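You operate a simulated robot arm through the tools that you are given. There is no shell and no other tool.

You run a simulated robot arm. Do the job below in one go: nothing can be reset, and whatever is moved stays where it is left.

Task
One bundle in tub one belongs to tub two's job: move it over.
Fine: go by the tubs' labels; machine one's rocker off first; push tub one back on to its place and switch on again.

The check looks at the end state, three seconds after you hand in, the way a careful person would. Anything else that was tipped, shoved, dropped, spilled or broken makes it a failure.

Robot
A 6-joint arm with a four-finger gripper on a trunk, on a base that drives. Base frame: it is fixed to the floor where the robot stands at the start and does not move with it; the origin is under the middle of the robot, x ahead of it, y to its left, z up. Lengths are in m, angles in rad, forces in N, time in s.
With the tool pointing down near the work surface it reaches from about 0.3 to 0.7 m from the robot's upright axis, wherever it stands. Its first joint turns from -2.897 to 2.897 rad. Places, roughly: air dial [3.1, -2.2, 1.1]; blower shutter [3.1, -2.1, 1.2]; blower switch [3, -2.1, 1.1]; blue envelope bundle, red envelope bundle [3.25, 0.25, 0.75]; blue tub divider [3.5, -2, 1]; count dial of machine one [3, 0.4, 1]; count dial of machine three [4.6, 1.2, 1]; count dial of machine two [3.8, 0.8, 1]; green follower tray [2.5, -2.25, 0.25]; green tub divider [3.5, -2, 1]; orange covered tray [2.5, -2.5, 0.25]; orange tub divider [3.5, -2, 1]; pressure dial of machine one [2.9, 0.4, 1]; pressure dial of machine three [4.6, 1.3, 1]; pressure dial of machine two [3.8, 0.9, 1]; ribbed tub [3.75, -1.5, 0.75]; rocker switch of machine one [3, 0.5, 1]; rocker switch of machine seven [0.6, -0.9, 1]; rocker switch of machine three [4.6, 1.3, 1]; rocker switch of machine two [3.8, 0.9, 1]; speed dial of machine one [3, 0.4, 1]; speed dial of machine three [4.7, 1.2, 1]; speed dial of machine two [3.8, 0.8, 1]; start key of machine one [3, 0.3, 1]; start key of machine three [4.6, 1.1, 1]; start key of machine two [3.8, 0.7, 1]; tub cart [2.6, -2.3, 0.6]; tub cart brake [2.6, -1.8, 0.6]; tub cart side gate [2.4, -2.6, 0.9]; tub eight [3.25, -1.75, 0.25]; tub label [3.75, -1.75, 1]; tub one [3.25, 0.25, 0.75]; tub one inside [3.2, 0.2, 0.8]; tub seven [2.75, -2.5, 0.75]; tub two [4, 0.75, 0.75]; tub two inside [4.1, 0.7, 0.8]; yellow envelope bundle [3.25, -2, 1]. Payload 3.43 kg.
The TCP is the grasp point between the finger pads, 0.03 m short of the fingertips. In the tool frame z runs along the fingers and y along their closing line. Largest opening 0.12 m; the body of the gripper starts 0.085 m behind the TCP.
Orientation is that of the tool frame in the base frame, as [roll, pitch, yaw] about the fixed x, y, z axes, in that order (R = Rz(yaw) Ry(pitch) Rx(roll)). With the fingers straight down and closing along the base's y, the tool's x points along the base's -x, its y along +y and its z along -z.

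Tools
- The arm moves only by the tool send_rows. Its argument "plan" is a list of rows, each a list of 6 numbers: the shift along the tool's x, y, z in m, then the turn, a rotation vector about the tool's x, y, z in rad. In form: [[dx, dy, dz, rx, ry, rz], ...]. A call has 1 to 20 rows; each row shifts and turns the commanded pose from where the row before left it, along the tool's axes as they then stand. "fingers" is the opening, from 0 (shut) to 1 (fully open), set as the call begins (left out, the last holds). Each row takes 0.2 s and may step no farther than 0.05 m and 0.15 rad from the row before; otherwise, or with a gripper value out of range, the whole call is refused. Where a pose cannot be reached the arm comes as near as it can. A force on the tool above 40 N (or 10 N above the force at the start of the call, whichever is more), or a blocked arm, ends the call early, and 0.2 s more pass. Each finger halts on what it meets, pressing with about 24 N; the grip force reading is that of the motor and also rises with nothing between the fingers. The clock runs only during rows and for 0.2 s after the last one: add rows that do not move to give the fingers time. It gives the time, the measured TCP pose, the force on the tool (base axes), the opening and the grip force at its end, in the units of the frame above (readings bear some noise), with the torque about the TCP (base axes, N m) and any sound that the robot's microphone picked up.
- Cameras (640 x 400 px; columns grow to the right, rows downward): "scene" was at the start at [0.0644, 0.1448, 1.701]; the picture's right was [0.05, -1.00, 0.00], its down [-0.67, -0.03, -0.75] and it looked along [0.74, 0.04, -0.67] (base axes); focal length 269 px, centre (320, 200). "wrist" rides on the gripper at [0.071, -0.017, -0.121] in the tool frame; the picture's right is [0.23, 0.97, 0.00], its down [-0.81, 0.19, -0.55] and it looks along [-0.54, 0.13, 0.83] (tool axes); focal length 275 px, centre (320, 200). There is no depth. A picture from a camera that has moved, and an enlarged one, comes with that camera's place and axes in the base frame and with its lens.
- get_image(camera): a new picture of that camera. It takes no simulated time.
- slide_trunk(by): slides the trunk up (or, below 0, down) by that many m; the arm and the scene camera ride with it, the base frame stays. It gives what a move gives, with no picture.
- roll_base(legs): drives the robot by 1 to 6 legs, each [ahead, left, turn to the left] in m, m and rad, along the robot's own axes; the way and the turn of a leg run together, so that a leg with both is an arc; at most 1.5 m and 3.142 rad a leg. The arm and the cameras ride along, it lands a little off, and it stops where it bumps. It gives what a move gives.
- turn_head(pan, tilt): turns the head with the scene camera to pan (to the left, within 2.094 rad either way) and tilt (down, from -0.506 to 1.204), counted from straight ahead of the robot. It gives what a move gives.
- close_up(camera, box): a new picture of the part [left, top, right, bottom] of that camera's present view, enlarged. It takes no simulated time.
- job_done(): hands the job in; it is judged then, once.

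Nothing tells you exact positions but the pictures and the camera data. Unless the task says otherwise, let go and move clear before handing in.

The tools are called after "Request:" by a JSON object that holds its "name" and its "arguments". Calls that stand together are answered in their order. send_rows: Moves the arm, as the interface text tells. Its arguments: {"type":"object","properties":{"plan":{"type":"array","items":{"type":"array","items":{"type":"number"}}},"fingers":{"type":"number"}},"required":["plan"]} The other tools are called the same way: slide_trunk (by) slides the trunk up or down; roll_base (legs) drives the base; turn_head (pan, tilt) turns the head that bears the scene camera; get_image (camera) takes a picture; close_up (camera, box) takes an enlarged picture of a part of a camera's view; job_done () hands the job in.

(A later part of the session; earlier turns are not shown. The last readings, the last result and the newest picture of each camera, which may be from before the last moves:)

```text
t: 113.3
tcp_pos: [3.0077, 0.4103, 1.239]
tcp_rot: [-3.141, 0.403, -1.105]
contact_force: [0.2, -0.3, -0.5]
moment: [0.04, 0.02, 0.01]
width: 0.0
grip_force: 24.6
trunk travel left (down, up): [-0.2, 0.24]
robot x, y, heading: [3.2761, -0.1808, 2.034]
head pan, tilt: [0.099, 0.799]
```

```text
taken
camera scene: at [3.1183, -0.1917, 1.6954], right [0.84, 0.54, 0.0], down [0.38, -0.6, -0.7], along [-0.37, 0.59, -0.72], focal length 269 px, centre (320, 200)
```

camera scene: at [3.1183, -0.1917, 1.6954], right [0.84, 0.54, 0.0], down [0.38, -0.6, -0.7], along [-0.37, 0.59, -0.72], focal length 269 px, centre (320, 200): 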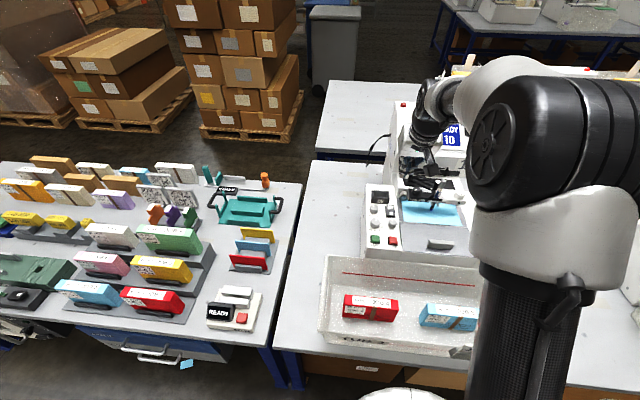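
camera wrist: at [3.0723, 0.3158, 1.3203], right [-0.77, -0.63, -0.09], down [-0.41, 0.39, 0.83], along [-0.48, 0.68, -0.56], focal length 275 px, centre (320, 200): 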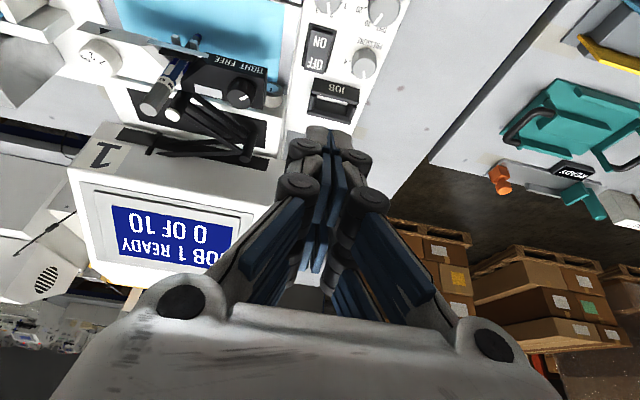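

The rocker's location agrees in both views. I'll move the last step over the OFF end and lower the tool to just above it.

Request:
{"name": "send_rows", "arguments": {"plan": [[-0.0428, -0.0103, 0.0181, 0, 0, 0], [0.0144, 0, 0.0341, 0, 0, 0], [0.0144, 0, 0.0341, 0, 0, 0], [0.0144, 0, 0.0341, 0, 0, 0], [0, 0, 0, 0, 0, 0]]}}

Request:
{"name": "get_image", "arguments": {"camera": "wrist"}}

Request:
{"name": "close_up", "arguments": {"camera": "scene", "box": [350, 130, 470, 230]}}

```text
t: 114.5
tcp_pos: [2.9937, 0.4571, 1.1262]
tcp_rot: [-3.141, 0.4, -1.105]
contact_force: [-0.3, -0.5, 0.3]
moment: [0.02, -0.01, 0.0]
width: 0.0
grip_force: 24.4
trunk travel left (down, up): [-0.2, 0.24]
robot x, y, heading: [3.2766, -0.1785, 2.034]
head pan, tilt: [0.099, 0.799]
```

```text
taken
camera wrist: at [3.0588, 0.3624, 1.2092], right [-0.77, -0.63, -0.09], down [-0.41, 0.39, 0.83], along [-0.48, 0.68, -0.56], focal length 275 px, centre (320, 200)
```

wrist: 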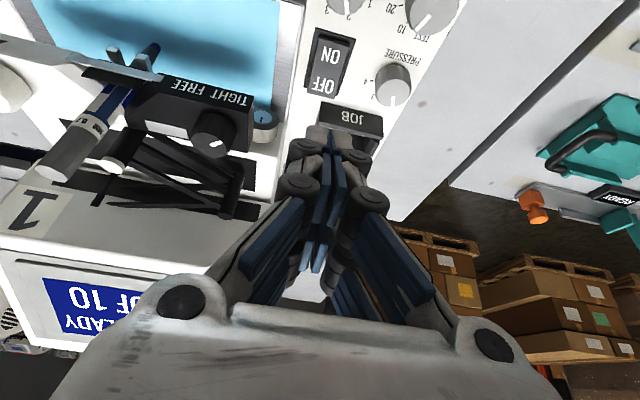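

```text
4.00 times, centred on (410, 180) of scene
camera zoom: at [3.1179, -0.1902, 1.6953], right [0.84, 0.54, 0.0], down [0.38, -0.61, -0.7], along [-0.37, 0.59, -0.72], focal length 1078 px, centre (-40, 280)
```

zoom: 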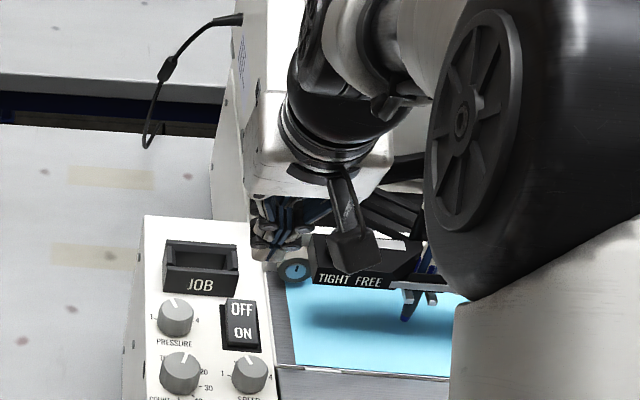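

The tip is about 7 cm above the rocker. I'll shift 1 cm further towards the OFF edge, staying clear of the JOB slot, and go down.

Request:
{"name": "send_rows", "arguments": {"plan": [[-0.0088, -0.0026, 0.0037, 0, 0, 0], [0.0107, 0, 0.0253, 0, 0, 0], [0.0107, 0, 0.0253, 0, 0, 0], [0, 0, 0, 0, 0, 0]]}}

Request:
{"name": "get_image", "arguments": {"camera": "wrist"}}

Request:
{"name": "close_up", "arguments": {"camera": "scene", "box": [360, 180, 440, 230]}}

```text
t: 115.5
tcp_pos: [2.9913, 0.4678, 1.0722]
tcp_rot: [3.141, 0.401, -1.104]
contact_force: [0.5, 0.4, 0.7]
moment: [0.05, -0.02, 0.02]
width: 0.0
grip_force: 24.1
trunk travel left (down, up): [-0.2, 0.24]
robot x, y, heading: [3.2806, -0.1784, 2.037]
head pan, tilt: [0.099, 0.799]
```

```text
taken
camera wrist: at [3.0563, 0.3728, 1.1547], right [-0.77, -0.63, -0.09], down [-0.41, 0.39, 0.83], along [-0.48, 0.68, -0.56], focal length 275 px, centre (320, 200)
```

wrist: 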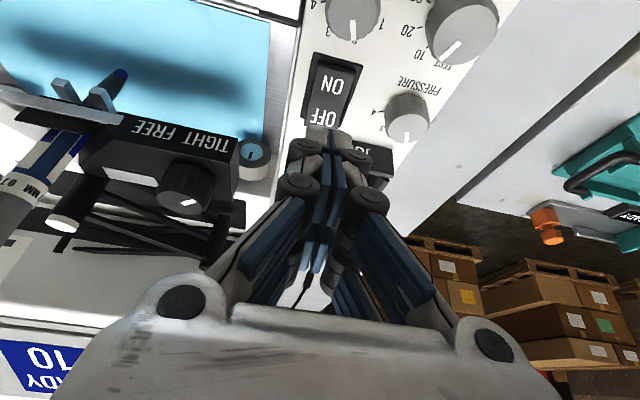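

```text
8.00 times, centred on (400, 205) of scene
camera zoom: at [3.118, -0.1904, 1.6953], right [0.84, 0.54, 0.0], down [0.38, -0.61, -0.7], along [-0.37, 0.59, -0.72], focal length 2155 px, centre (-320, 160)
```

zoom: 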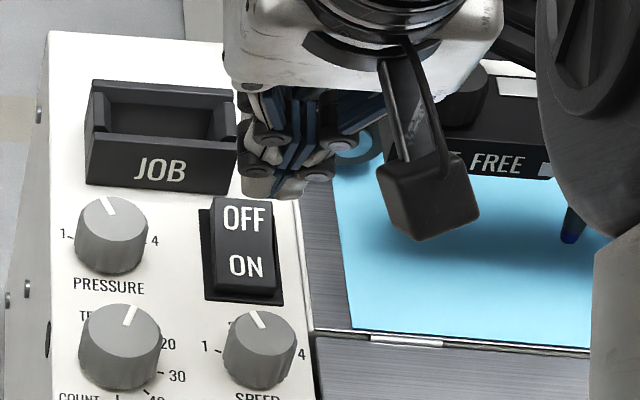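

The fingertips look closer to the panel than I computed, so I'll zoom in before pressing.

Request:
{"name": "close_up", "arguments": {"camera": "scene", "box": [378, 188, 410, 208]}}

Request:
{"name": "close_up", "arguments": {"camera": "wrist", "box": [270, 70, 398, 150]}}

```text
16.00 times, centred on (394, 198) of scene
camera zoom: at [3.118, -0.1904, 1.6953], right [0.84, 0.54, 0.0], down [0.38, -0.61, -0.7], along [-0.37, 0.59, -0.72], focal length 4310 px, centre (-864, 232)
```

zoom: 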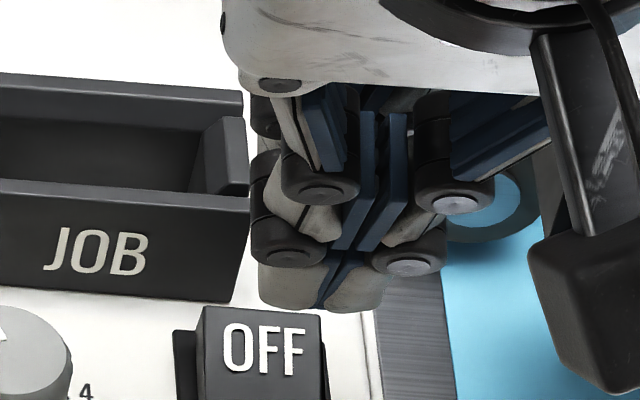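

```text
5.00 times, centred on (334, 110) of wrist
camera zoom: at [3.0563, 0.3728, 1.1547], right [-0.77, -0.63, -0.09], down [-0.41, 0.39, 0.83], along [-0.48, 0.68, -0.56], focal length 1376 px, centre (250, 650)
```

zoom: 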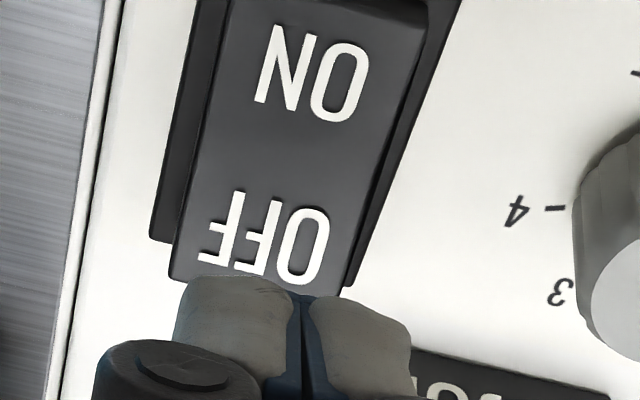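

The fingertips are just above the OFF half of the rocker and lined up sideways. I'll press straight down in small steps.

Request:
{"name": "send_rows", "arguments": {"plan": [[0.0019, 0, 0.0046, 0, 0, 0], [0.0019, 0, 0.0046, 0, 0, 0], [0.0019, 0, 0.0046, 0, 0, 0], [0, 0, 0, 0, 0, 0]]}}

Request:
{"name": "close_up", "arguments": {"camera": "wrist", "box": [270, 50, 398, 150]}}

Request:
{"name": "close_up", "arguments": {"camera": "scene", "box": [370, 185, 418, 215]}}

```text
t: 116.5
tcp_pos: [2.9904, 0.468, 1.0564]
tcp_rot: [3.14, 0.4, -1.106]
contact_force: [0.3, 0.5, -0.5]
moment: [0.01, -0.04, 0.01]
width: 0.0
grip_force: 24.2
trunk travel left (down, up): [-0.2, 0.24]
robot x, y, heading: [3.2777, -0.1795, 2.038]
head pan, tilt: [0.099, 0.799]
```

```text
4.00 times, centred on (334, 100) of wrist
camera zoom: at [3.056, 0.3733, 1.1399], right [-0.77, -0.63, -0.09], down [-0.41, 0.39, 0.82], along [-0.48, 0.68, -0.56], focal length 1101 px, centre (264, 600)
```

zoom: 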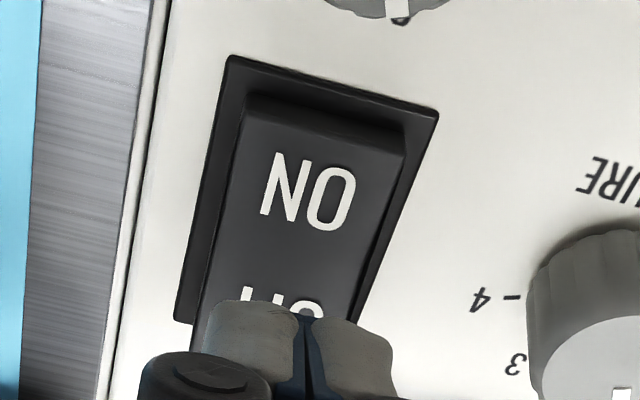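

```text
13.33 times, centred on (394, 200) of scene
camera zoom: at [3.1179, -0.1901, 1.6953], right [0.84, 0.54, 0.0], down [0.38, -0.61, -0.7], along [-0.37, 0.59, -0.72], focal length 3592 px, centre (-667, 200)
```

zoom: 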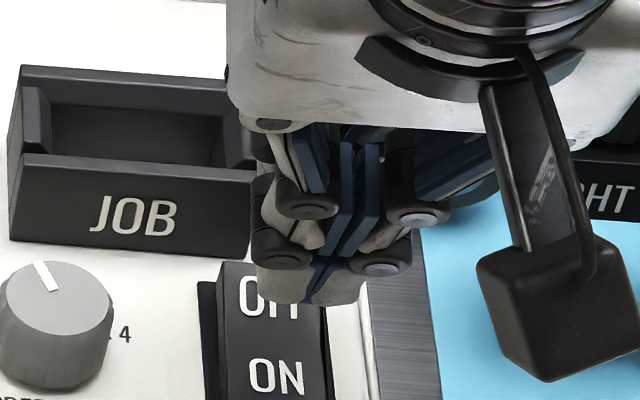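

Request:
{"name": "send_rows", "arguments": {"plan": [[0, 0.004, 0, 0, 0, 0], [0.0015, 0, 0.0037, 0, 0, 0], [0.0015, 0, 0.0037, 0, 0, 0], [0, 0, 0, 0, 0, 0]]}}

Request:
{"name": "close_up", "arguments": {"camera": "wrist", "box": [270, 40, 398, 150]}}

Request:
{"name": "close_up", "arguments": {"camera": "scene", "box": [370, 185, 418, 215]}}

```text
t: 117.5
tcp_pos: [2.986, 0.4653, 1.0482]
tcp_rot: [3.14, 0.401, -1.105]
contact_force: [-0.1, -1.0, 0.1]
moment: [-0.02, 0.03, 0.02]
width: 0.0
grip_force: 24.3
trunk travel left (down, up): [-0.2, 0.24]
robot x, y, heading: [3.2783, -0.1786, 2.035]
head pan, tilt: [0.099, 0.799]
```

```text
3.64 times, centred on (334, 95) of wrist
camera zoom: at [3.0522, 0.3708, 1.1324], right [-0.77, -0.63, -0.09], down [-0.41, 0.39, 0.82], along [-0.48, 0.68, -0.56], focal length 1001 px, centre (269, 582)
```

zoom: 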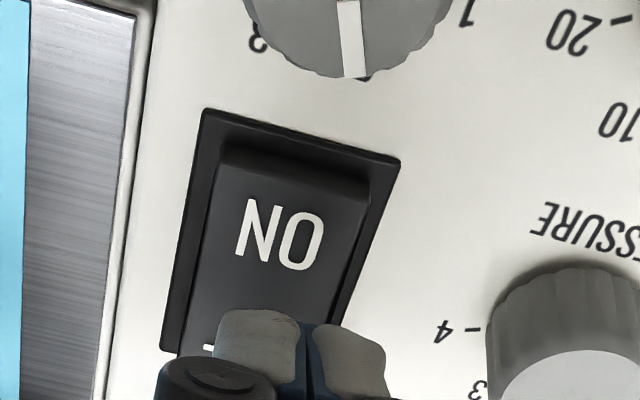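

```text
13.33 times, centred on (394, 200) of scene
camera zoom: at [3.1179, -0.19, 1.6953], right [0.84, 0.54, 0.0], down [0.38, -0.61, -0.7], along [-0.37, 0.59, -0.72], focal length 3592 px, centre (-667, 200)
```

zoom: 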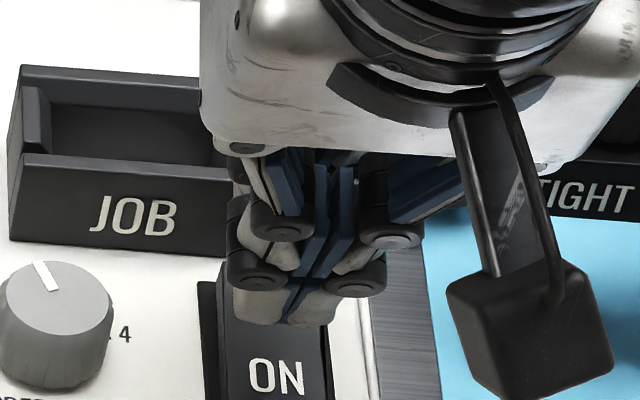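

Request:
{"name": "send_rows", "arguments": {"plan": [[-0.0037, 0, 0.0016, 0, 0, 0], [0.0012, 0, 0.0028, 0, 0, 0], [0.0012, 0, 0.0028, 0, 0, 0], [0, 0, 0, 0, 0, 0]]}}

Request:
{"name": "close_up", "arguments": {"camera": "wrist", "box": [270, 40, 398, 150]}}

Request:
{"name": "close_up", "arguments": {"camera": "scene", "box": [370, 120, 466, 215]}}

```text
t: 118.5
tcp_pos: [2.9873, 0.4697, 1.0431]
tcp_rot: [-3.141, 0.401, -1.105]
contact_force: [0.1, 0.1, -0.5]
moment: [-0.01, 0.01, 0.0]
width: 0.0001
grip_force: 23.8
trunk travel left (down, up): [-0.2, 0.24]
robot x, y, heading: [3.2763, -0.1774, 2.035]
head pan, tilt: [0.099, 0.799]
```

```text
3.64 times, centred on (334, 95) of wrist
camera zoom: at [3.0515, 0.3747, 1.1261], right [-0.77, -0.63, -0.09], down [-0.41, 0.39, 0.82], along [-0.48, 0.68, -0.56], focal length 1001 px, centre (269, 582)
```

zoom: 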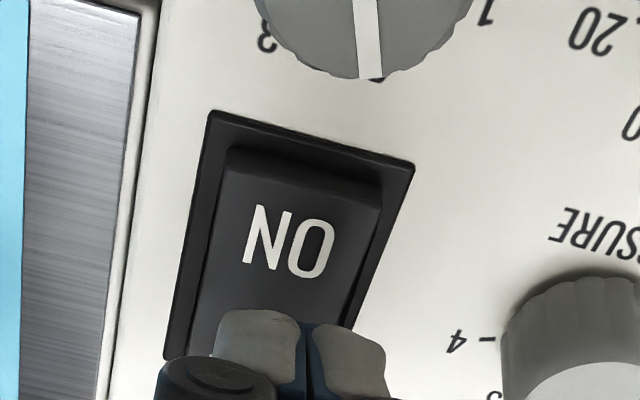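

```text
4.21 times, centred on (418, 168) of scene
camera zoom: at [3.1178, -0.1901, 1.6953], right [0.84, 0.54, 0.0], down [0.38, -0.61, -0.7], along [-0.37, 0.59, -0.72], focal length 1134 px, centre (-93, 337)
```

zoom: 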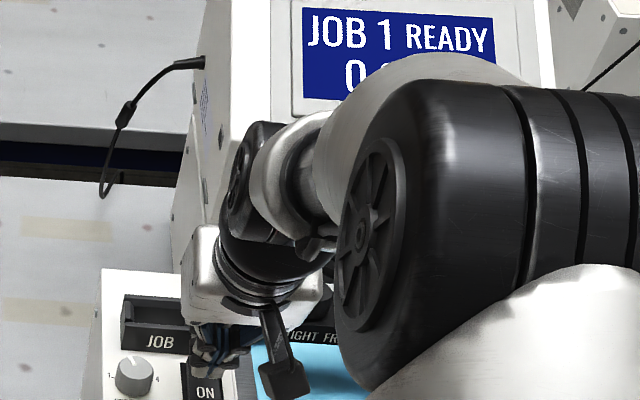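

Request:
{"name": "send_rows", "arguments": {"plan": [[0.0012, 0, 0.0028, 0, 0, 0], [0.0012, 0, 0.0028, 0, 0, 0], [0, 0, 0, 0, 0, 0]]}}

Request:
{"name": "close_up", "arguments": {"camera": "scene", "box": [370, 120, 466, 215]}}

Request:
{"name": "close_up", "arguments": {"camera": "wrist", "box": [270, 40, 398, 150]}}

```text
t: 119.3
tcp_pos: [2.9852, 0.4704, 1.0376]
tcp_rot: [-3.141, 0.398, -1.105]
contact_force: [0.3, 0.5, -0.9]
moment: [0.0, 0.02, -0.03]
width: 0.0
grip_force: 24.1
trunk travel left (down, up): [-0.2, 0.24]
robot x, y, heading: [3.2783, -0.1783, 2.034]
head pan, tilt: [0.099, 0.799]
```

```text
4.21 times, centred on (418, 168) of scene
camera zoom: at [3.1178, -0.19, 1.6953], right [0.84, 0.54, 0.0], down [0.38, -0.61, -0.7], along [-0.37, 0.59, -0.72], focal length 1134 px, centre (-93, 337)
```

zoom: 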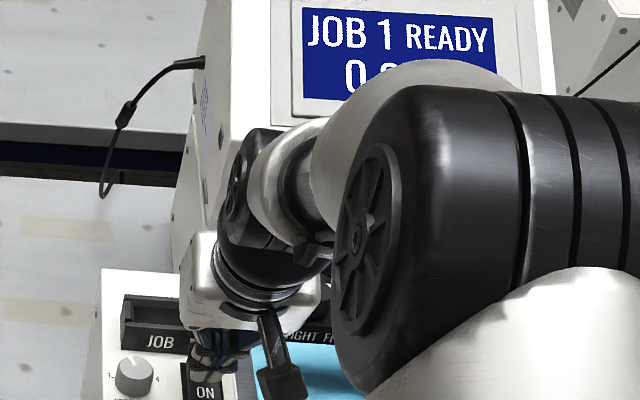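

```text
3.64 times, centred on (334, 95) of wrist
camera zoom: at [3.0513, 0.3751, 1.1207], right [-0.77, -0.63, -0.09], down [-0.41, 0.39, 0.82], along [-0.48, 0.68, -0.56], focal length 1001 px, centre (269, 582)
```

zoom: 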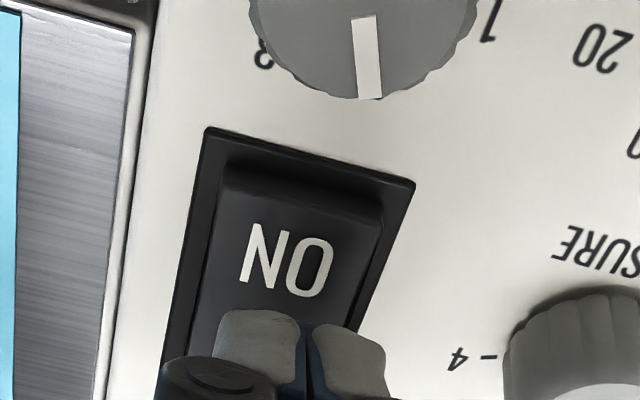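

Request:
{"name": "send_rows", "arguments": {"plan": [[0.0008, 0, 0.0019, 0, 0, 0], [0.0008, 0, 0.0019, 0, 0, 0], [0.0008, 0, 0.0019, 0, 0, 0], [0, 0, 0, 0, 0, 0]]}}

Request:
{"name": "close_up", "arguments": {"camera": "scene", "box": [370, 120, 466, 215]}}

Request:
{"name": "close_up", "arguments": {"camera": "wrist", "box": [270, 40, 398, 150]}}

```text
t: 120.3
tcp_pos: [2.985, 0.4707, 1.0312]
tcp_rot: [-3.141, 0.4, -1.104]
contact_force: [-0.3, 0.3, -0.3]
moment: [0.04, 0.01, 0.01]
width: 0.0002
grip_force: 23.8
trunk travel left (down, up): [-0.2, 0.24]
robot x, y, heading: [3.2766, -0.1781, 2.037]
head pan, tilt: [0.099, 0.799]
```

```text
4.21 times, centred on (418, 168) of scene
camera zoom: at [3.1178, -0.1901, 1.6953], right [0.84, 0.54, 0.0], down [0.38, -0.61, -0.7], along [-0.37, 0.59, -0.72], focal length 1134 px, centre (-93, 337)
```

zoom: 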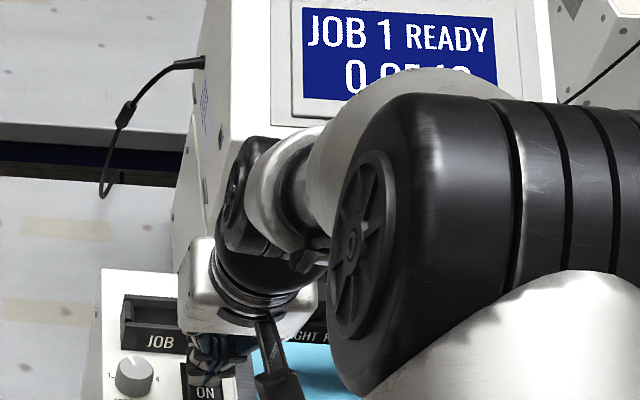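

```text
3.64 times, centred on (334, 95) of wrist
camera zoom: at [3.0508, 0.3756, 1.1146], right [-0.77, -0.63, -0.09], down [-0.41, 0.39, 0.82], along [-0.48, 0.68, -0.56], focal length 1001 px, centre (269, 582)
```

zoom: 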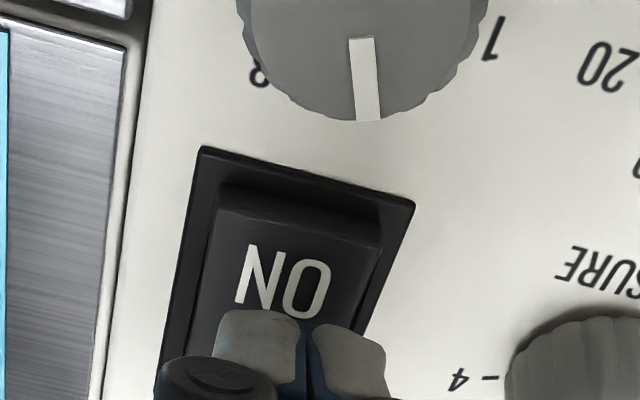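

There is still no contact, and the rocker is a bit lower and further back than I first estimated. I'll back up slightly, shift 1.5 cm further and try again.

Request:
{"name": "send_rows", "arguments": {"plan": [[-0.0031, 0, -0.0074, 0, 0, 0], [-0.0138, 0, 0.0058, 0, 0, 0], [0, 0, 0, 0, 0, 0]]}}

Request:
{"name": "close_up", "arguments": {"camera": "wrist", "box": [270, 40, 398, 150]}}

Request:
{"name": "close_up", "arguments": {"camera": "scene", "box": [370, 185, 418, 215]}}

```text
t: 121.2
tcp_pos: [2.98, 0.4831, 1.0402]
tcp_rot: [3.141, 0.399, -1.104]
contact_force: [0.7, 0.0, 0.3]
moment: [0.02, 0.0, 0.01]
width: 0.0
grip_force: 23.8
trunk travel left (down, up): [-0.2, 0.24]
robot x, y, heading: [3.273, -0.1797, 2.039]
head pan, tilt: [0.099, 0.799]
```

```text
3.64 times, centred on (334, 95) of wrist
camera zoom: at [3.0446, 0.3882, 1.1223], right [-0.77, -0.63, -0.09], down [-0.41, 0.39, 0.83], along [-0.48, 0.68, -0.56], focal length 1001 px, centre (269, 582)
```

zoom: 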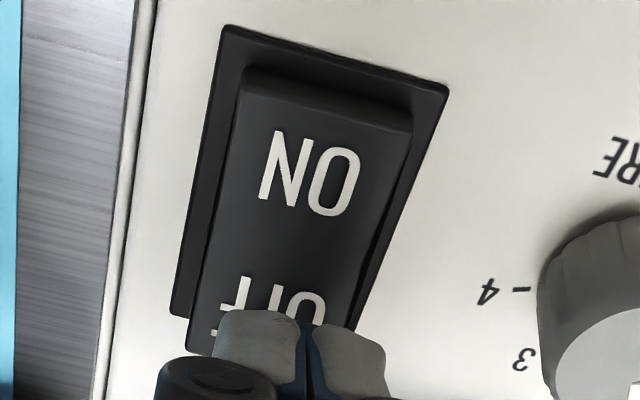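

```text
13.33 times, centred on (394, 200) of scene
camera zoom: at [3.118, -0.1905, 1.6953], right [0.84, 0.54, 0.0], down [0.38, -0.61, -0.7], along [-0.37, 0.59, -0.72], focal length 3592 px, centre (-667, 200)
```

zoom: 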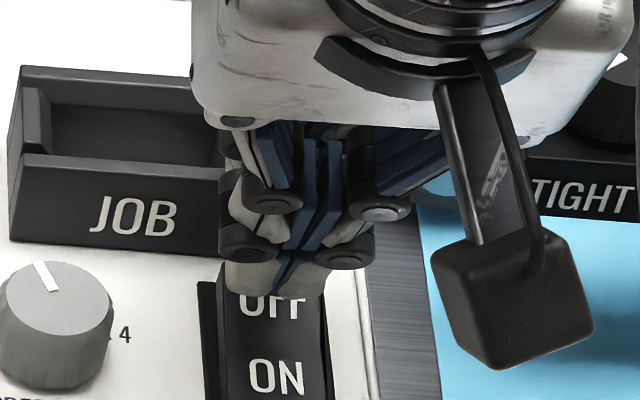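

Request:
{"name": "send_rows", "arguments": {"plan": [[0.001, 0, 0.0023, 0, 0, 0], [0.001, 0, 0.0023, 0, 0, 0], [0.001, 0, 0.0023, 0, 0, 0], [0.001, 0, 0.0023, 0, 0, 0], [0, 0, 0, 0, 0, 0]]}}

Request:
{"name": "close_up", "arguments": {"camera": "wrist", "box": [270, 40, 398, 150]}}

Request:
{"name": "close_up", "arguments": {"camera": "scene", "box": [370, 120, 466, 215]}}

```text
t: 122.3
tcp_pos: [2.9805, 0.4829, 1.029]
tcp_rot: [3.141, 0.401, -1.105]
contact_force: [0.1, -0.8, 0.3]
moment: [0.0, -0.02, -0.02]
width: 0.0
grip_force: 24.3
trunk travel left (down, up): [-0.2, 0.24]
robot x, y, heading: [3.279, -0.179, 2.038]
head pan, tilt: [0.099, 0.799]
```

```text
3.64 times, centred on (334, 95) of wrist
camera zoom: at [3.0447, 0.3876, 1.1121], right [-0.77, -0.63, -0.09], down [-0.41, 0.39, 0.82], along [-0.48, 0.68, -0.56], focal length 1001 px, centre (269, 582)
```

zoom: 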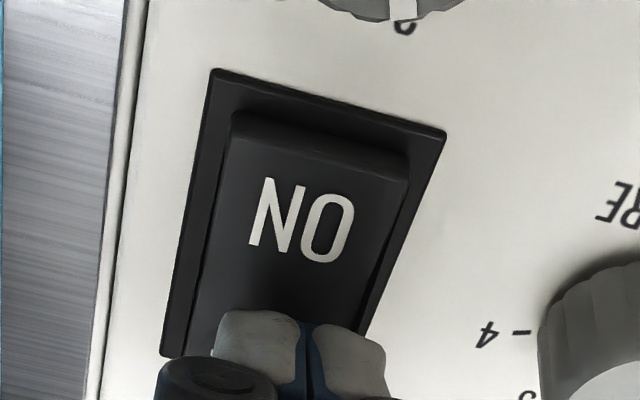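

```text
4.21 times, centred on (418, 168) of scene
camera zoom: at [3.1178, -0.1901, 1.6953], right [0.84, 0.54, 0.0], down [0.38, -0.61, -0.7], along [-0.37, 0.59, -0.72], focal length 1134 px, centre (-93, 337)
```

zoom: 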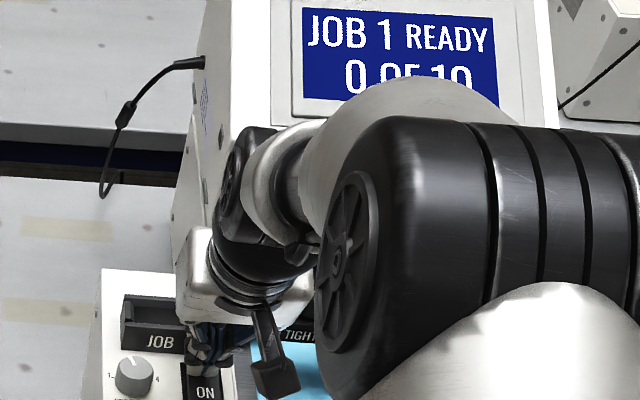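

Request:
{"name": "send_rows", "arguments": {"plan": [[0.0008, 0, 0.0018, 0, 0, 0], [0.0008, 0, 0.0018, 0, 0, 0], [0.0008, 0, 0.0018, 0, 0, 0], [0, 0, 0, 0, 0, 0]]}}

Request:
{"name": "close_up", "arguments": {"camera": "wrist", "box": [270, 40, 398, 150]}}

Request:
{"name": "close_up", "arguments": {"camera": "scene", "box": [370, 120, 466, 215]}}

```text
t: 123.3
tcp_pos: [2.9797, 0.4823, 1.0276]
tcp_rot: [-3.141, 0.406, -1.105]
contact_force: [1.8, -4.2, 16.7]
moment: [0.3, 0.19, 0.02]
width: 0.0001
grip_force: 33.3
trunk travel left (down, up): [-0.2, 0.24]
robot x, y, heading: [3.2764, -0.176, 2.041]
head pan, tilt: [0.099, 0.799]
```

```text
3.64 times, centred on (334, 95) of wrist
camera zoom: at [3.0449, 0.3871, 1.1091], right [-0.77, -0.63, -0.09], down [-0.41, 0.38, 0.83], along [-0.48, 0.68, -0.55], focal length 1001 px, centre (269, 582)
```

zoom: 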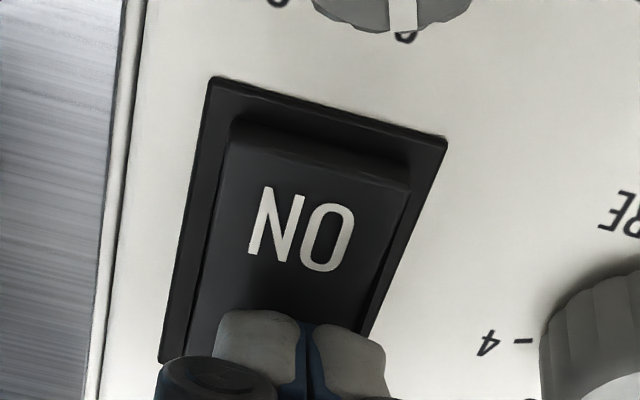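

```text
4.21 times, centred on (418, 168) of scene
camera zoom: at [3.1189, -0.1926, 1.6955], right [0.84, 0.54, 0.0], down [0.38, -0.6, -0.7], along [-0.37, 0.59, -0.72], focal length 1134 px, centre (-93, 337)
```

zoom: 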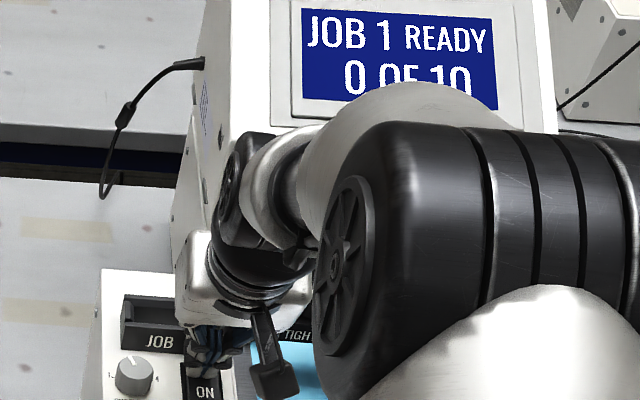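

The tool touched something ahead of the fingertip. It's most likely the JOB slot box, because the fingers are wide in that direction. I'll back off and turn the gripper 90° so its narrow side faces along the rocker.

Request:
{"name": "send_rows", "arguments": {"plan": [[-0.0117, 0, -0.0276, 0, 0, 0], [-0.0117, 0, -0.0276, 0, 0, 0], [-0.0078, 0, -0.0184, 0, 0, 0], [0, 0, 0, 0, 0, 0]]}}

Request:
{"name": "send_rows", "arguments": {"plan": [[0, 0, 0, 0, 0, 0.1428], [0, 0, 0, 0, 0, 0.1428], [0, 0, 0, 0, 0, 0.1428], [0, 0, 0, 0, 0, 0.1428], [0, 0, 0, 0, 0, 0.1428], [0, 0, 0, 0, 0, 0.1428], [0, 0, 0, 0, 0, 0.1428], [0, 0, 0, 0, 0, 0.1428], [0, 0, 0, 0, 0, 0.1428], [0, 0, 0, 0, 0, 0.1428], [0, 0, 0, 0, 0, 0.1428], [0, 0, 0, 0, 0, 0]]}}

Request:
{"name": "get_image", "arguments": {"camera": "wrist"}}

Request:
{"name": "get_image", "arguments": {"camera": "scene"}}

```text
t: 124.3
tcp_pos: [2.9783, 0.4826, 1.1008]
tcp_rot: [3.141, 0.397, -1.106]
contact_force: [-0.4, 1.0, 0.4]
moment: [-0.01, -0.01, -0.01]
width: 0.0001
grip_force: 33.6
trunk travel left (down, up): [-0.2, 0.24]
robot x, y, heading: [3.2755, -0.1791, 2.038]
head pan, tilt: [0.099, 0.799]
```

```text
t: 127.0
tcp_pos: [2.9784, 0.4838, 1.1024]
tcp_rot: [2.742, 0.0, -2.677]
contact_force: [-0.7, 0.1, 0.4]
moment: [0.01, 0.01, -0.01]
width: 0.0001
grip_force: 33.8
trunk travel left (down, up): [-0.2, 0.24]
robot x, y, heading: [3.2704, -0.1773, 2.04]
head pan, tilt: [0.099, 0.799]
```

```text
taken
camera wrist: at [2.9432, 0.3938, 1.2071], right [-0.61, 0.7, 0.38], down [0.74, 0.33, 0.58], along [0.28, 0.64, -0.72], focal length 275 px, centre (320, 200)
```

wrist: 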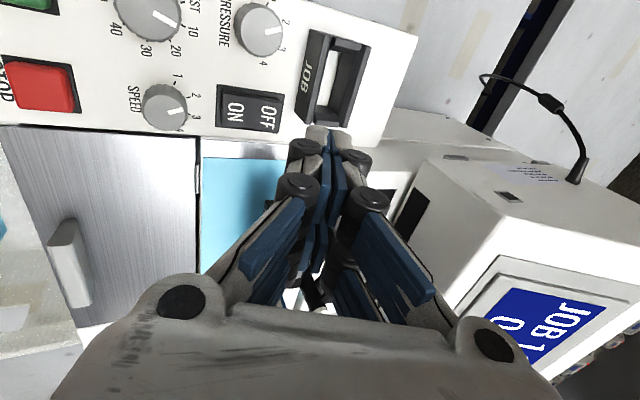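

```text
taken
camera scene: at [3.1178, -0.19, 1.6953], right [0.84, 0.54, 0.0], down [0.38, -0.61, -0.7], along [-0.37, 0.59, -0.72], focal length 269 px, centre (320, 200)
```

scene: 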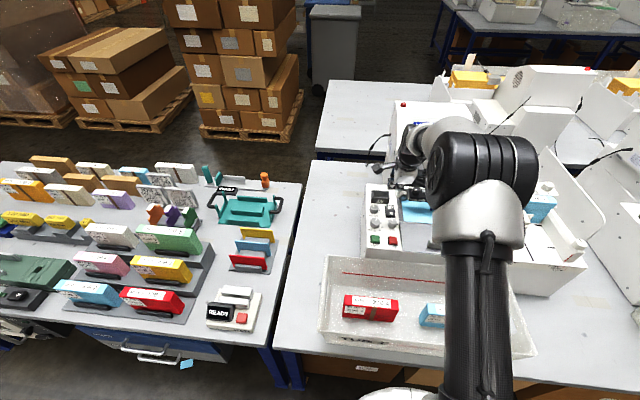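

Now the narrow side lies along the rocker, and both wrist views agree: OFF is at about (2.983, 0.481, 1.00), with the JOB box 1.6 cm behind it. I'll lower to just above the OFF half.

Request:
{"name": "send_rows", "arguments": {"plan": [[-0.0025, -0.0046, -0.0019, 0, 0, 0], [0, -0.0097, 0.023, 0, 0, 0], [0, -0.0097, 0.023, 0, 0, 0], [0, 0, 0, 0, 0, 0]]}}

Request:
{"name": "get_image", "arguments": {"camera": "wrist"}}

Request:
{"name": "close_up", "arguments": {"camera": "wrist", "box": [200, 60, 360, 160]}}

Request:
{"name": "close_up", "arguments": {"camera": "scene", "box": [360, 185, 424, 225]}}

```text
t: 128.0
tcp_pos: [2.9824, 0.4805, 1.051]
tcp_rot: [2.741, 0.001, -2.676]
contact_force: [-0.2, 0.8, 0.0]
moment: [-0.01, 0.01, -0.03]
width: 0.0
grip_force: 32.8
trunk travel left (down, up): [-0.2, 0.24]
robot x, y, heading: [3.2762, -0.1754, 2.035]
head pan, tilt: [0.099, 0.799]
```

```text
taken
camera wrist: at [2.9468, 0.3905, 1.1562], right [-0.61, 0.7, 0.38], down [0.74, 0.33, 0.58], along [0.28, 0.64, -0.72], focal length 275 px, centre (320, 200)
```

wrist: 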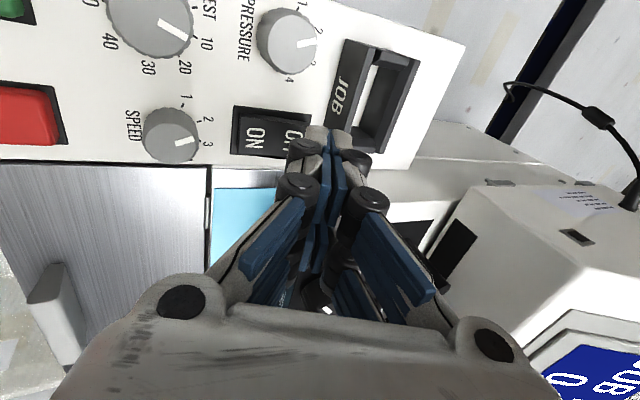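

```text
4.00 times, centred on (280, 110) of wrist
camera zoom: at [2.9468, 0.3905, 1.1562], right [-0.61, 0.7, 0.38], down [0.74, 0.33, 0.58], along [0.28, 0.64, -0.72], focal length 1101 px, centre (480, 560)
```

zoom: 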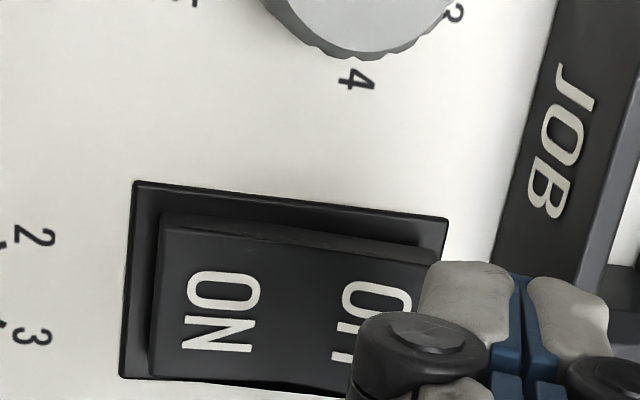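

```text
10.00 times, centred on (392, 205) of scene
camera zoom: at [3.1179, -0.1902, 1.6953], right [0.84, 0.54, 0.0], down [0.38, -0.61, -0.7], along [-0.37, 0.59, -0.72], focal length 2694 px, centre (-400, 150)
```

zoom: 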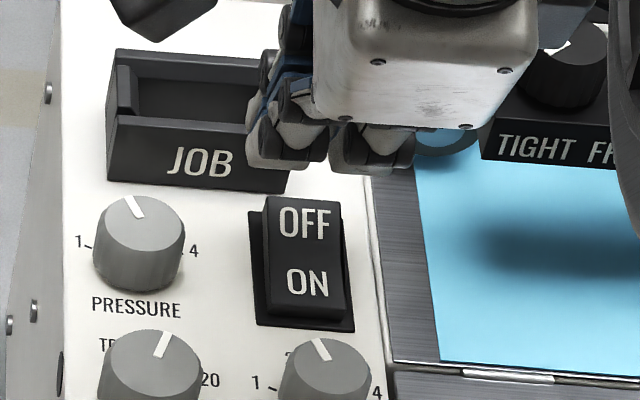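

Request:
{"name": "send_rows", "arguments": {"plan": [[0, -0.0027, 0.0064, 0, 0, 0], [0, -0.0023, 0.0055, 0, 0, 0], [0, 0, 0, 0, 0, 0]]}}

Request:
{"name": "close_up", "arguments": {"camera": "wrist", "box": [200, 60, 360, 160]}}

Request:
{"name": "close_up", "arguments": {"camera": "scene", "box": [360, 185, 424, 225]}}

```text
t: 128.8
tcp_pos: [2.9832, 0.4807, 1.0394]
tcp_rot: [2.741, -0.001, -2.675]
contact_force: [-0.2, 0.1, 0.7]
moment: [0.01, -0.02, 0.02]
width: 0.0
grip_force: 32.8
trunk travel left (down, up): [-0.2, 0.24]
robot x, y, heading: [3.2754, -0.1772, 2.036]
head pan, tilt: [0.099, 0.799]
```

```text
4.00 times, centred on (280, 110) of wrist
camera zoom: at [2.947, 0.3909, 1.144], right [-0.61, 0.7, 0.38], down [0.74, 0.33, 0.58], along [0.28, 0.64, -0.72], focal length 1101 px, centre (480, 560)
```

zoom: 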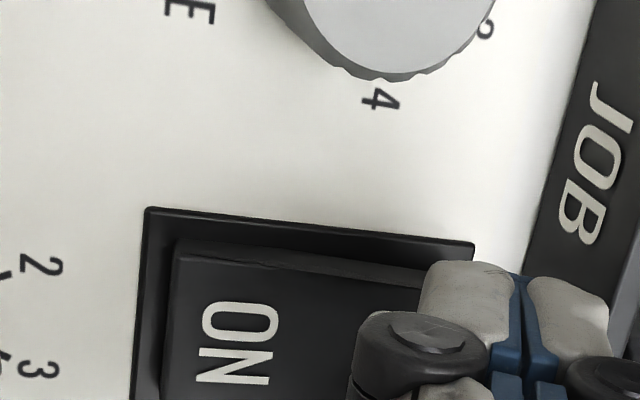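

```text
10.00 times, centred on (392, 205) of scene
camera zoom: at [3.1178, -0.1901, 1.6953], right [0.84, 0.54, 0.0], down [0.38, -0.61, -0.7], along [-0.37, 0.59, -0.72], focal length 2694 px, centre (-400, 150)
```

zoom: 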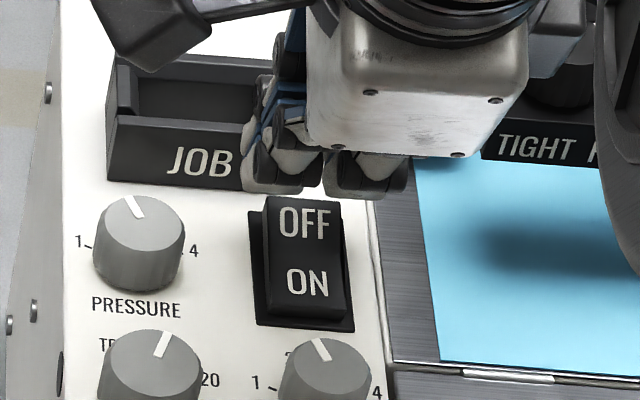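

Request:
{"name": "send_rows", "arguments": {"plan": [[0, -0.00097, 0.0023, 0, 0, 0], [0, -0.00097, 0.0023, 0, 0, 0], [0, -0.00097, 0.0023, 0, 0, 0], [0, 0, 0, 0, 0, 0]]}}

Request:
{"name": "close_up", "arguments": {"camera": "wrist", "box": [200, 60, 360, 160]}}

Request:
{"name": "close_up", "arguments": {"camera": "scene", "box": [360, 185, 424, 225]}}

```text
t: 129.8
tcp_pos: [2.9837, 0.4784, 1.0331]
tcp_rot: [2.742, 0.001, -2.676]
contact_force: [-0.6, 0.6, -0.5]
moment: [0.01, 0.0, 0.0]
width: 0.0
grip_force: 33.9
trunk travel left (down, up): [-0.2, 0.24]
robot x, y, heading: [3.2741, -0.1773, 2.039]
head pan, tilt: [0.099, 0.799]
```

```text
4.00 times, centred on (280, 110) of wrist
camera zoom: at [2.948, 0.39, 1.1369], right [-0.61, 0.7, 0.38], down [0.74, 0.33, 0.58], along [0.28, 0.64, -0.72], focal length 1101 px, centre (480, 560)
```

zoom: 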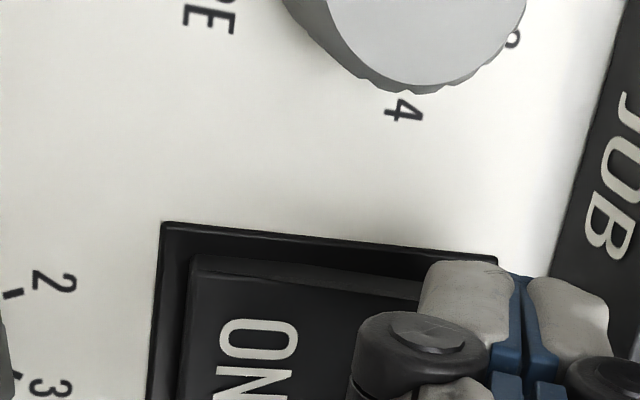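

```text
10.00 times, centred on (392, 205) of scene
camera zoom: at [3.1178, -0.1901, 1.6953], right [0.84, 0.54, 0.0], down [0.38, -0.61, -0.7], along [-0.37, 0.59, -0.72], focal length 2694 px, centre (-400, 150)
```

zoom: 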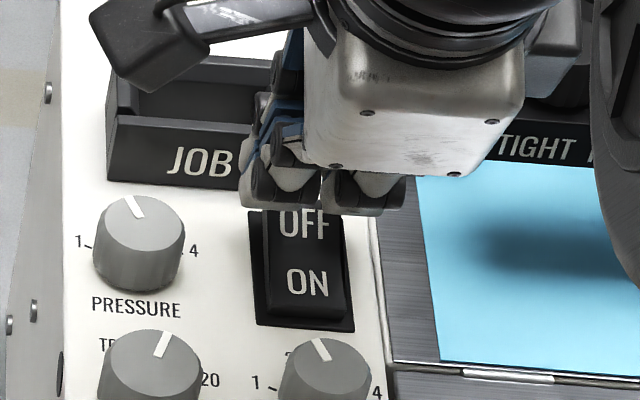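

Request:
{"name": "send_rows", "arguments": {"plan": [[0, -0.00097, 0.0023, 0, 0, 0], [0, -0.00097, 0.0023, 0, 0, 0], [0, -0.00097, 0.0023, 0, 0, 0], [0, 0, 0, 0, 0, 0]]}}

Request:
{"name": "close_up", "arguments": {"camera": "wrist", "box": [200, 60, 360, 160]}}

Request:
{"name": "get_image", "arguments": {"camera": "wrist"}}

```text
t: 130.8
tcp_pos: [2.983, 0.4795, 1.0249]
tcp_rot: [2.742, 0.0, -2.676]
contact_force: [-1.1, 0.1, 0.1]
moment: [-0.02, 0.03, -0.01]
width: 0.0001
grip_force: 33.3
trunk travel left (down, up): [-0.2, 0.24]
robot x, y, heading: [3.2776, -0.1783, 2.039]
head pan, tilt: [0.099, 0.799]
```

```text
4.00 times, centred on (280, 110) of wrist
camera zoom: at [2.9475, 0.3899, 1.1296], right [-0.61, 0.7, 0.38], down [0.74, 0.33, 0.58], along [0.28, 0.64, -0.72], focal length 1101 px, centre (480, 560)
```

zoom: 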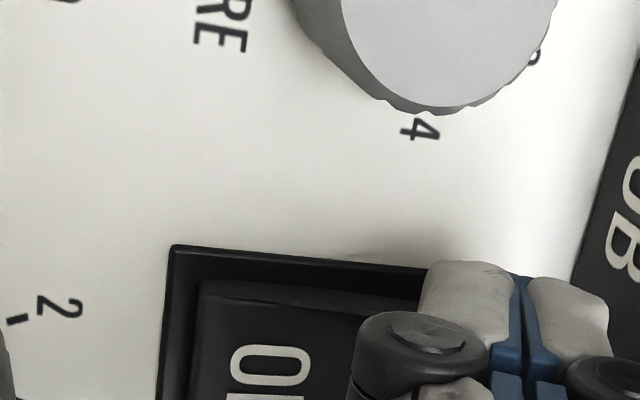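

```text
taken
camera wrist: at [2.9475, 0.3899, 1.1296], right [-0.61, 0.7, 0.38], down [0.74, 0.33, 0.58], along [0.28, 0.64, -0.72], focal length 275 px, centre (320, 200)
```

wrist: 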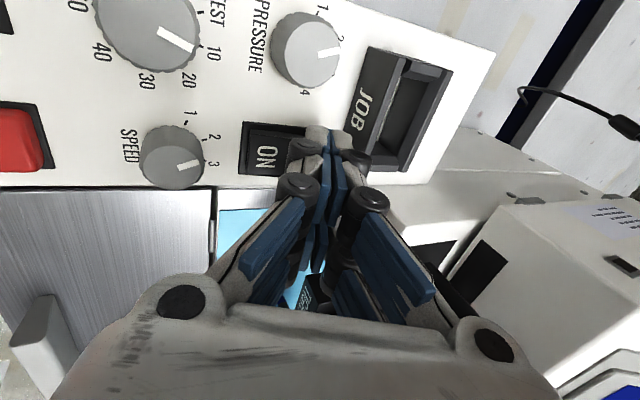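

Request:
{"name": "send_rows", "arguments": {"plan": [[0, -0.0008, 0.0018, 0, 0, 0], [0, -0.0008, 0.0018, 0, 0, 0], [0, -0.0008, 0.0018, 0, 0, 0], [0, 0, 0, 0, 0, 0]]}}

Request:
{"name": "get_image", "arguments": {"camera": "wrist"}}

Request:
{"name": "get_image", "arguments": {"camera": "scene"}}

```text
t: 131.8
tcp_pos: [2.9843, 0.48, 1.0208]
tcp_rot: [2.741, 0.0, -2.676]
contact_force: [-0.2, 0.7, 3.3]
moment: [0.04, 0.03, 0.02]
width: 0.0
grip_force: 33.6
trunk travel left (down, up): [-0.2, 0.24]
robot x, y, heading: [3.2756, -0.1772, 2.034]
head pan, tilt: [0.099, 0.799]
```

```text
taken
camera wrist: at [2.9481, 0.39, 1.1242], right [-0.61, 0.7, 0.38], down [0.74, 0.33, 0.58], along [0.28, 0.64, -0.72], focal length 275 px, centre (320, 200)
```

wrist: 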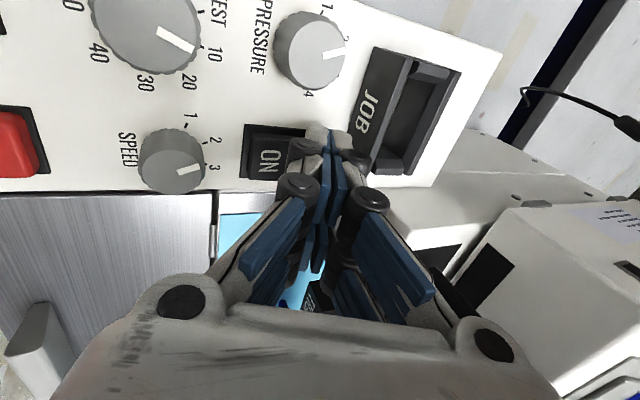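

```text
taken
camera scene: at [3.118, -0.1902, 1.6953], right [0.84, 0.54, 0.0], down [0.38, -0.61, -0.7], along [-0.37, 0.59, -0.72], focal length 269 px, centre (320, 200)
```

scene: 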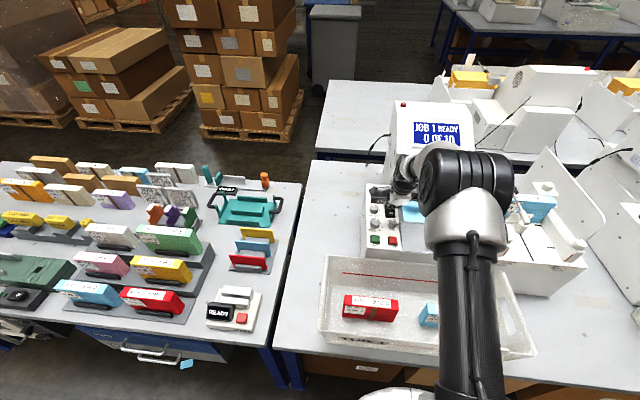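

Contact has started (3 N). I'll keep pressing.

Request:
{"name": "send_rows", "arguments": {"plan": [[0, -0.0008, 0.0018, 0, 0, 0], [0, -0.0008, 0.0018, 0, 0, 0], [0, 0, 0, 0, 0, 0]]}}

Request:
{"name": "close_up", "arguments": {"camera": "wrist", "box": [200, 60, 360, 220]}}

Request:
{"name": "close_up", "arguments": {"camera": "scene", "box": [360, 90, 488, 230]}}

```text
t: 132.6
tcp_pos: [2.9846, 0.4789, 1.0181]
tcp_rot: [2.736, 0.0, -2.676]
contact_force: [1.4, -1.0, 14.7]
moment: [-0.01, 0.0, -0.01]
width: 0.0
grip_force: 33.9
trunk travel left (down, up): [-0.2, 0.24]
robot x, y, heading: [3.2772, -0.1791, 2.038]
head pan, tilt: [0.099, 0.799]
```

```text
2.50 times, centred on (280, 140) of wrist
camera zoom: at [2.9483, 0.3891, 1.122], right [-0.61, 0.7, 0.38], down [0.74, 0.33, 0.58], along [0.28, 0.64, -0.72], focal length 688 px, centre (420, 350)
```

zoom: 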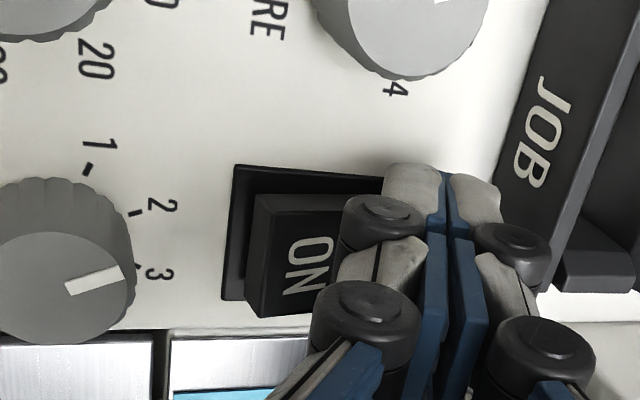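

```text
2.86 times, centred on (424, 160) of scene
camera zoom: at [3.1187, -0.1919, 1.6954], right [0.84, 0.54, 0.0], down [0.38, -0.6, -0.7], along [-0.37, 0.59, -0.72], focal length 770 px, centre (23, 314)
```

zoom: 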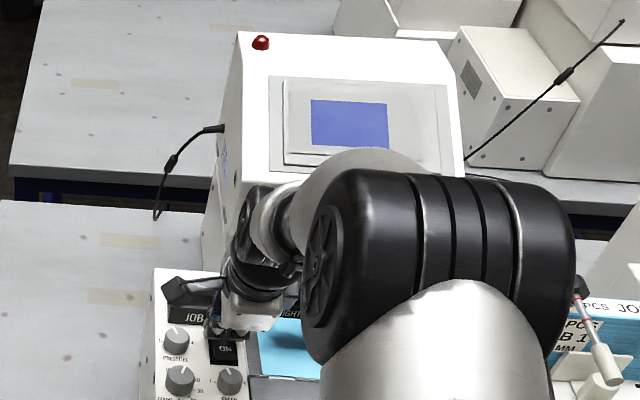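

The display went dark and the ON end is now raised, so machine one is off. I'll retract, bring the tool back over tub one and set it upright.

Request:
{"name": "send_rows", "arguments": {"plan": [[0, 0.0117, -0.0276, 0, 0, 0], [0, 0.0117, -0.0276, 0, 0, 0], [0, 0.0117, -0.0276, 0, 0, 0], [0, 0.0117, -0.0276, 0, 0, 0], [0, 0.0117, -0.0276, 0, 0, 0], [0, -0.0395, -0.0167, 0, 0, 0], [0, -0.0395, -0.0167, 0, 0, 0], [0, -0.0395, -0.0167, 0, 0, 0], [0, -0.0395, -0.0167, 0, 0, 0], [0, -0.0395, -0.0167, 0, 0, 0], [0, -0.0395, -0.0167, 0, 0, 0], [0, -0.0395, -0.0167, 0, 0, 0]]}}

Request:
{"name": "send_rows", "arguments": {"plan": [[0.02, 0, 0, 0.1333, 0, 0], [0.02, 0, 0, 0.1333, 0, 0], [0.01, 0, 0, 0.1333, 0, 0], [0, 0, 0, 0, 0, 0]], "fingers": 0.7}}

Request:
{"name": "get_image", "arguments": {"camera": "wrist"}}

Request:
{"name": "get_image", "arguments": {"camera": "scene"}}

```text
t: 135.2
tcp_pos: [3.1196, 0.2068, 1.1668]
tcp_rot: [2.74, 0.001, -2.676]
contact_force: [0.8, -0.2, -0.1]
moment: [0.05, 0.04, -0.02]
width: 0.0
grip_force: 33.6
trunk travel left (down, up): [-0.2, 0.24]
robot x, y, heading: [3.2767, -0.1762, 2.034]
head pan, tilt: [0.099, 0.799]
```

```text
t: 136.2
tcp_pos: [3.0743, 0.1883, 1.1673]
tcp_rot: [-3.139, 0.002, -2.675]
contact_force: [0.8, -0.4, 0.2]
moment: [0.07, -0.03, -0.03]
width: 0.0739
grip_force: 0.1
trunk travel left (down, up): [-0.2, 0.24]
robot x, y, heading: [3.2744, -0.177, 2.037]
head pan, tilt: [0.099, 0.799]
```

```text
taken
camera wrist: at [3.0174, 0.1393, 1.2869], right [-0.64, 0.77, 0.0], down [0.64, 0.54, 0.55], along [0.42, 0.35, -0.83], focal length 275 px, centre (320, 200)
```

wrist: 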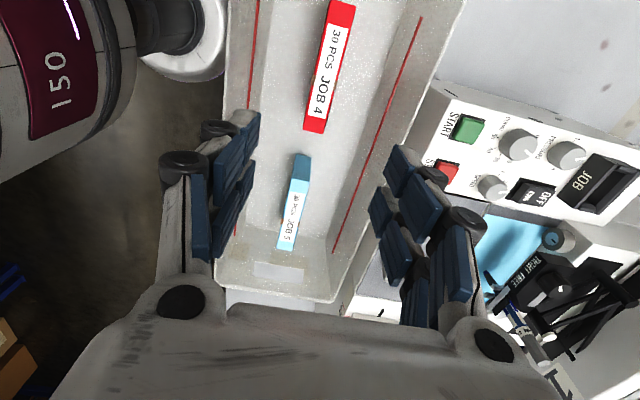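

```text
taken
camera scene: at [3.1183, -0.1906, 1.6953], right [0.84, 0.54, 0.0], down [0.38, -0.61, -0.7], along [-0.37, 0.59, -0.72], focal length 269 px, centre (320, 200)
```

scene: 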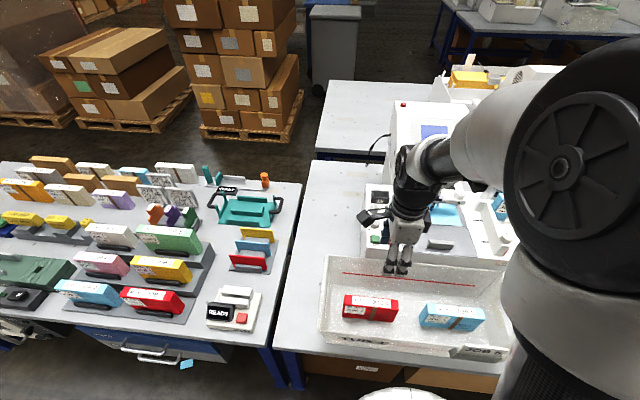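

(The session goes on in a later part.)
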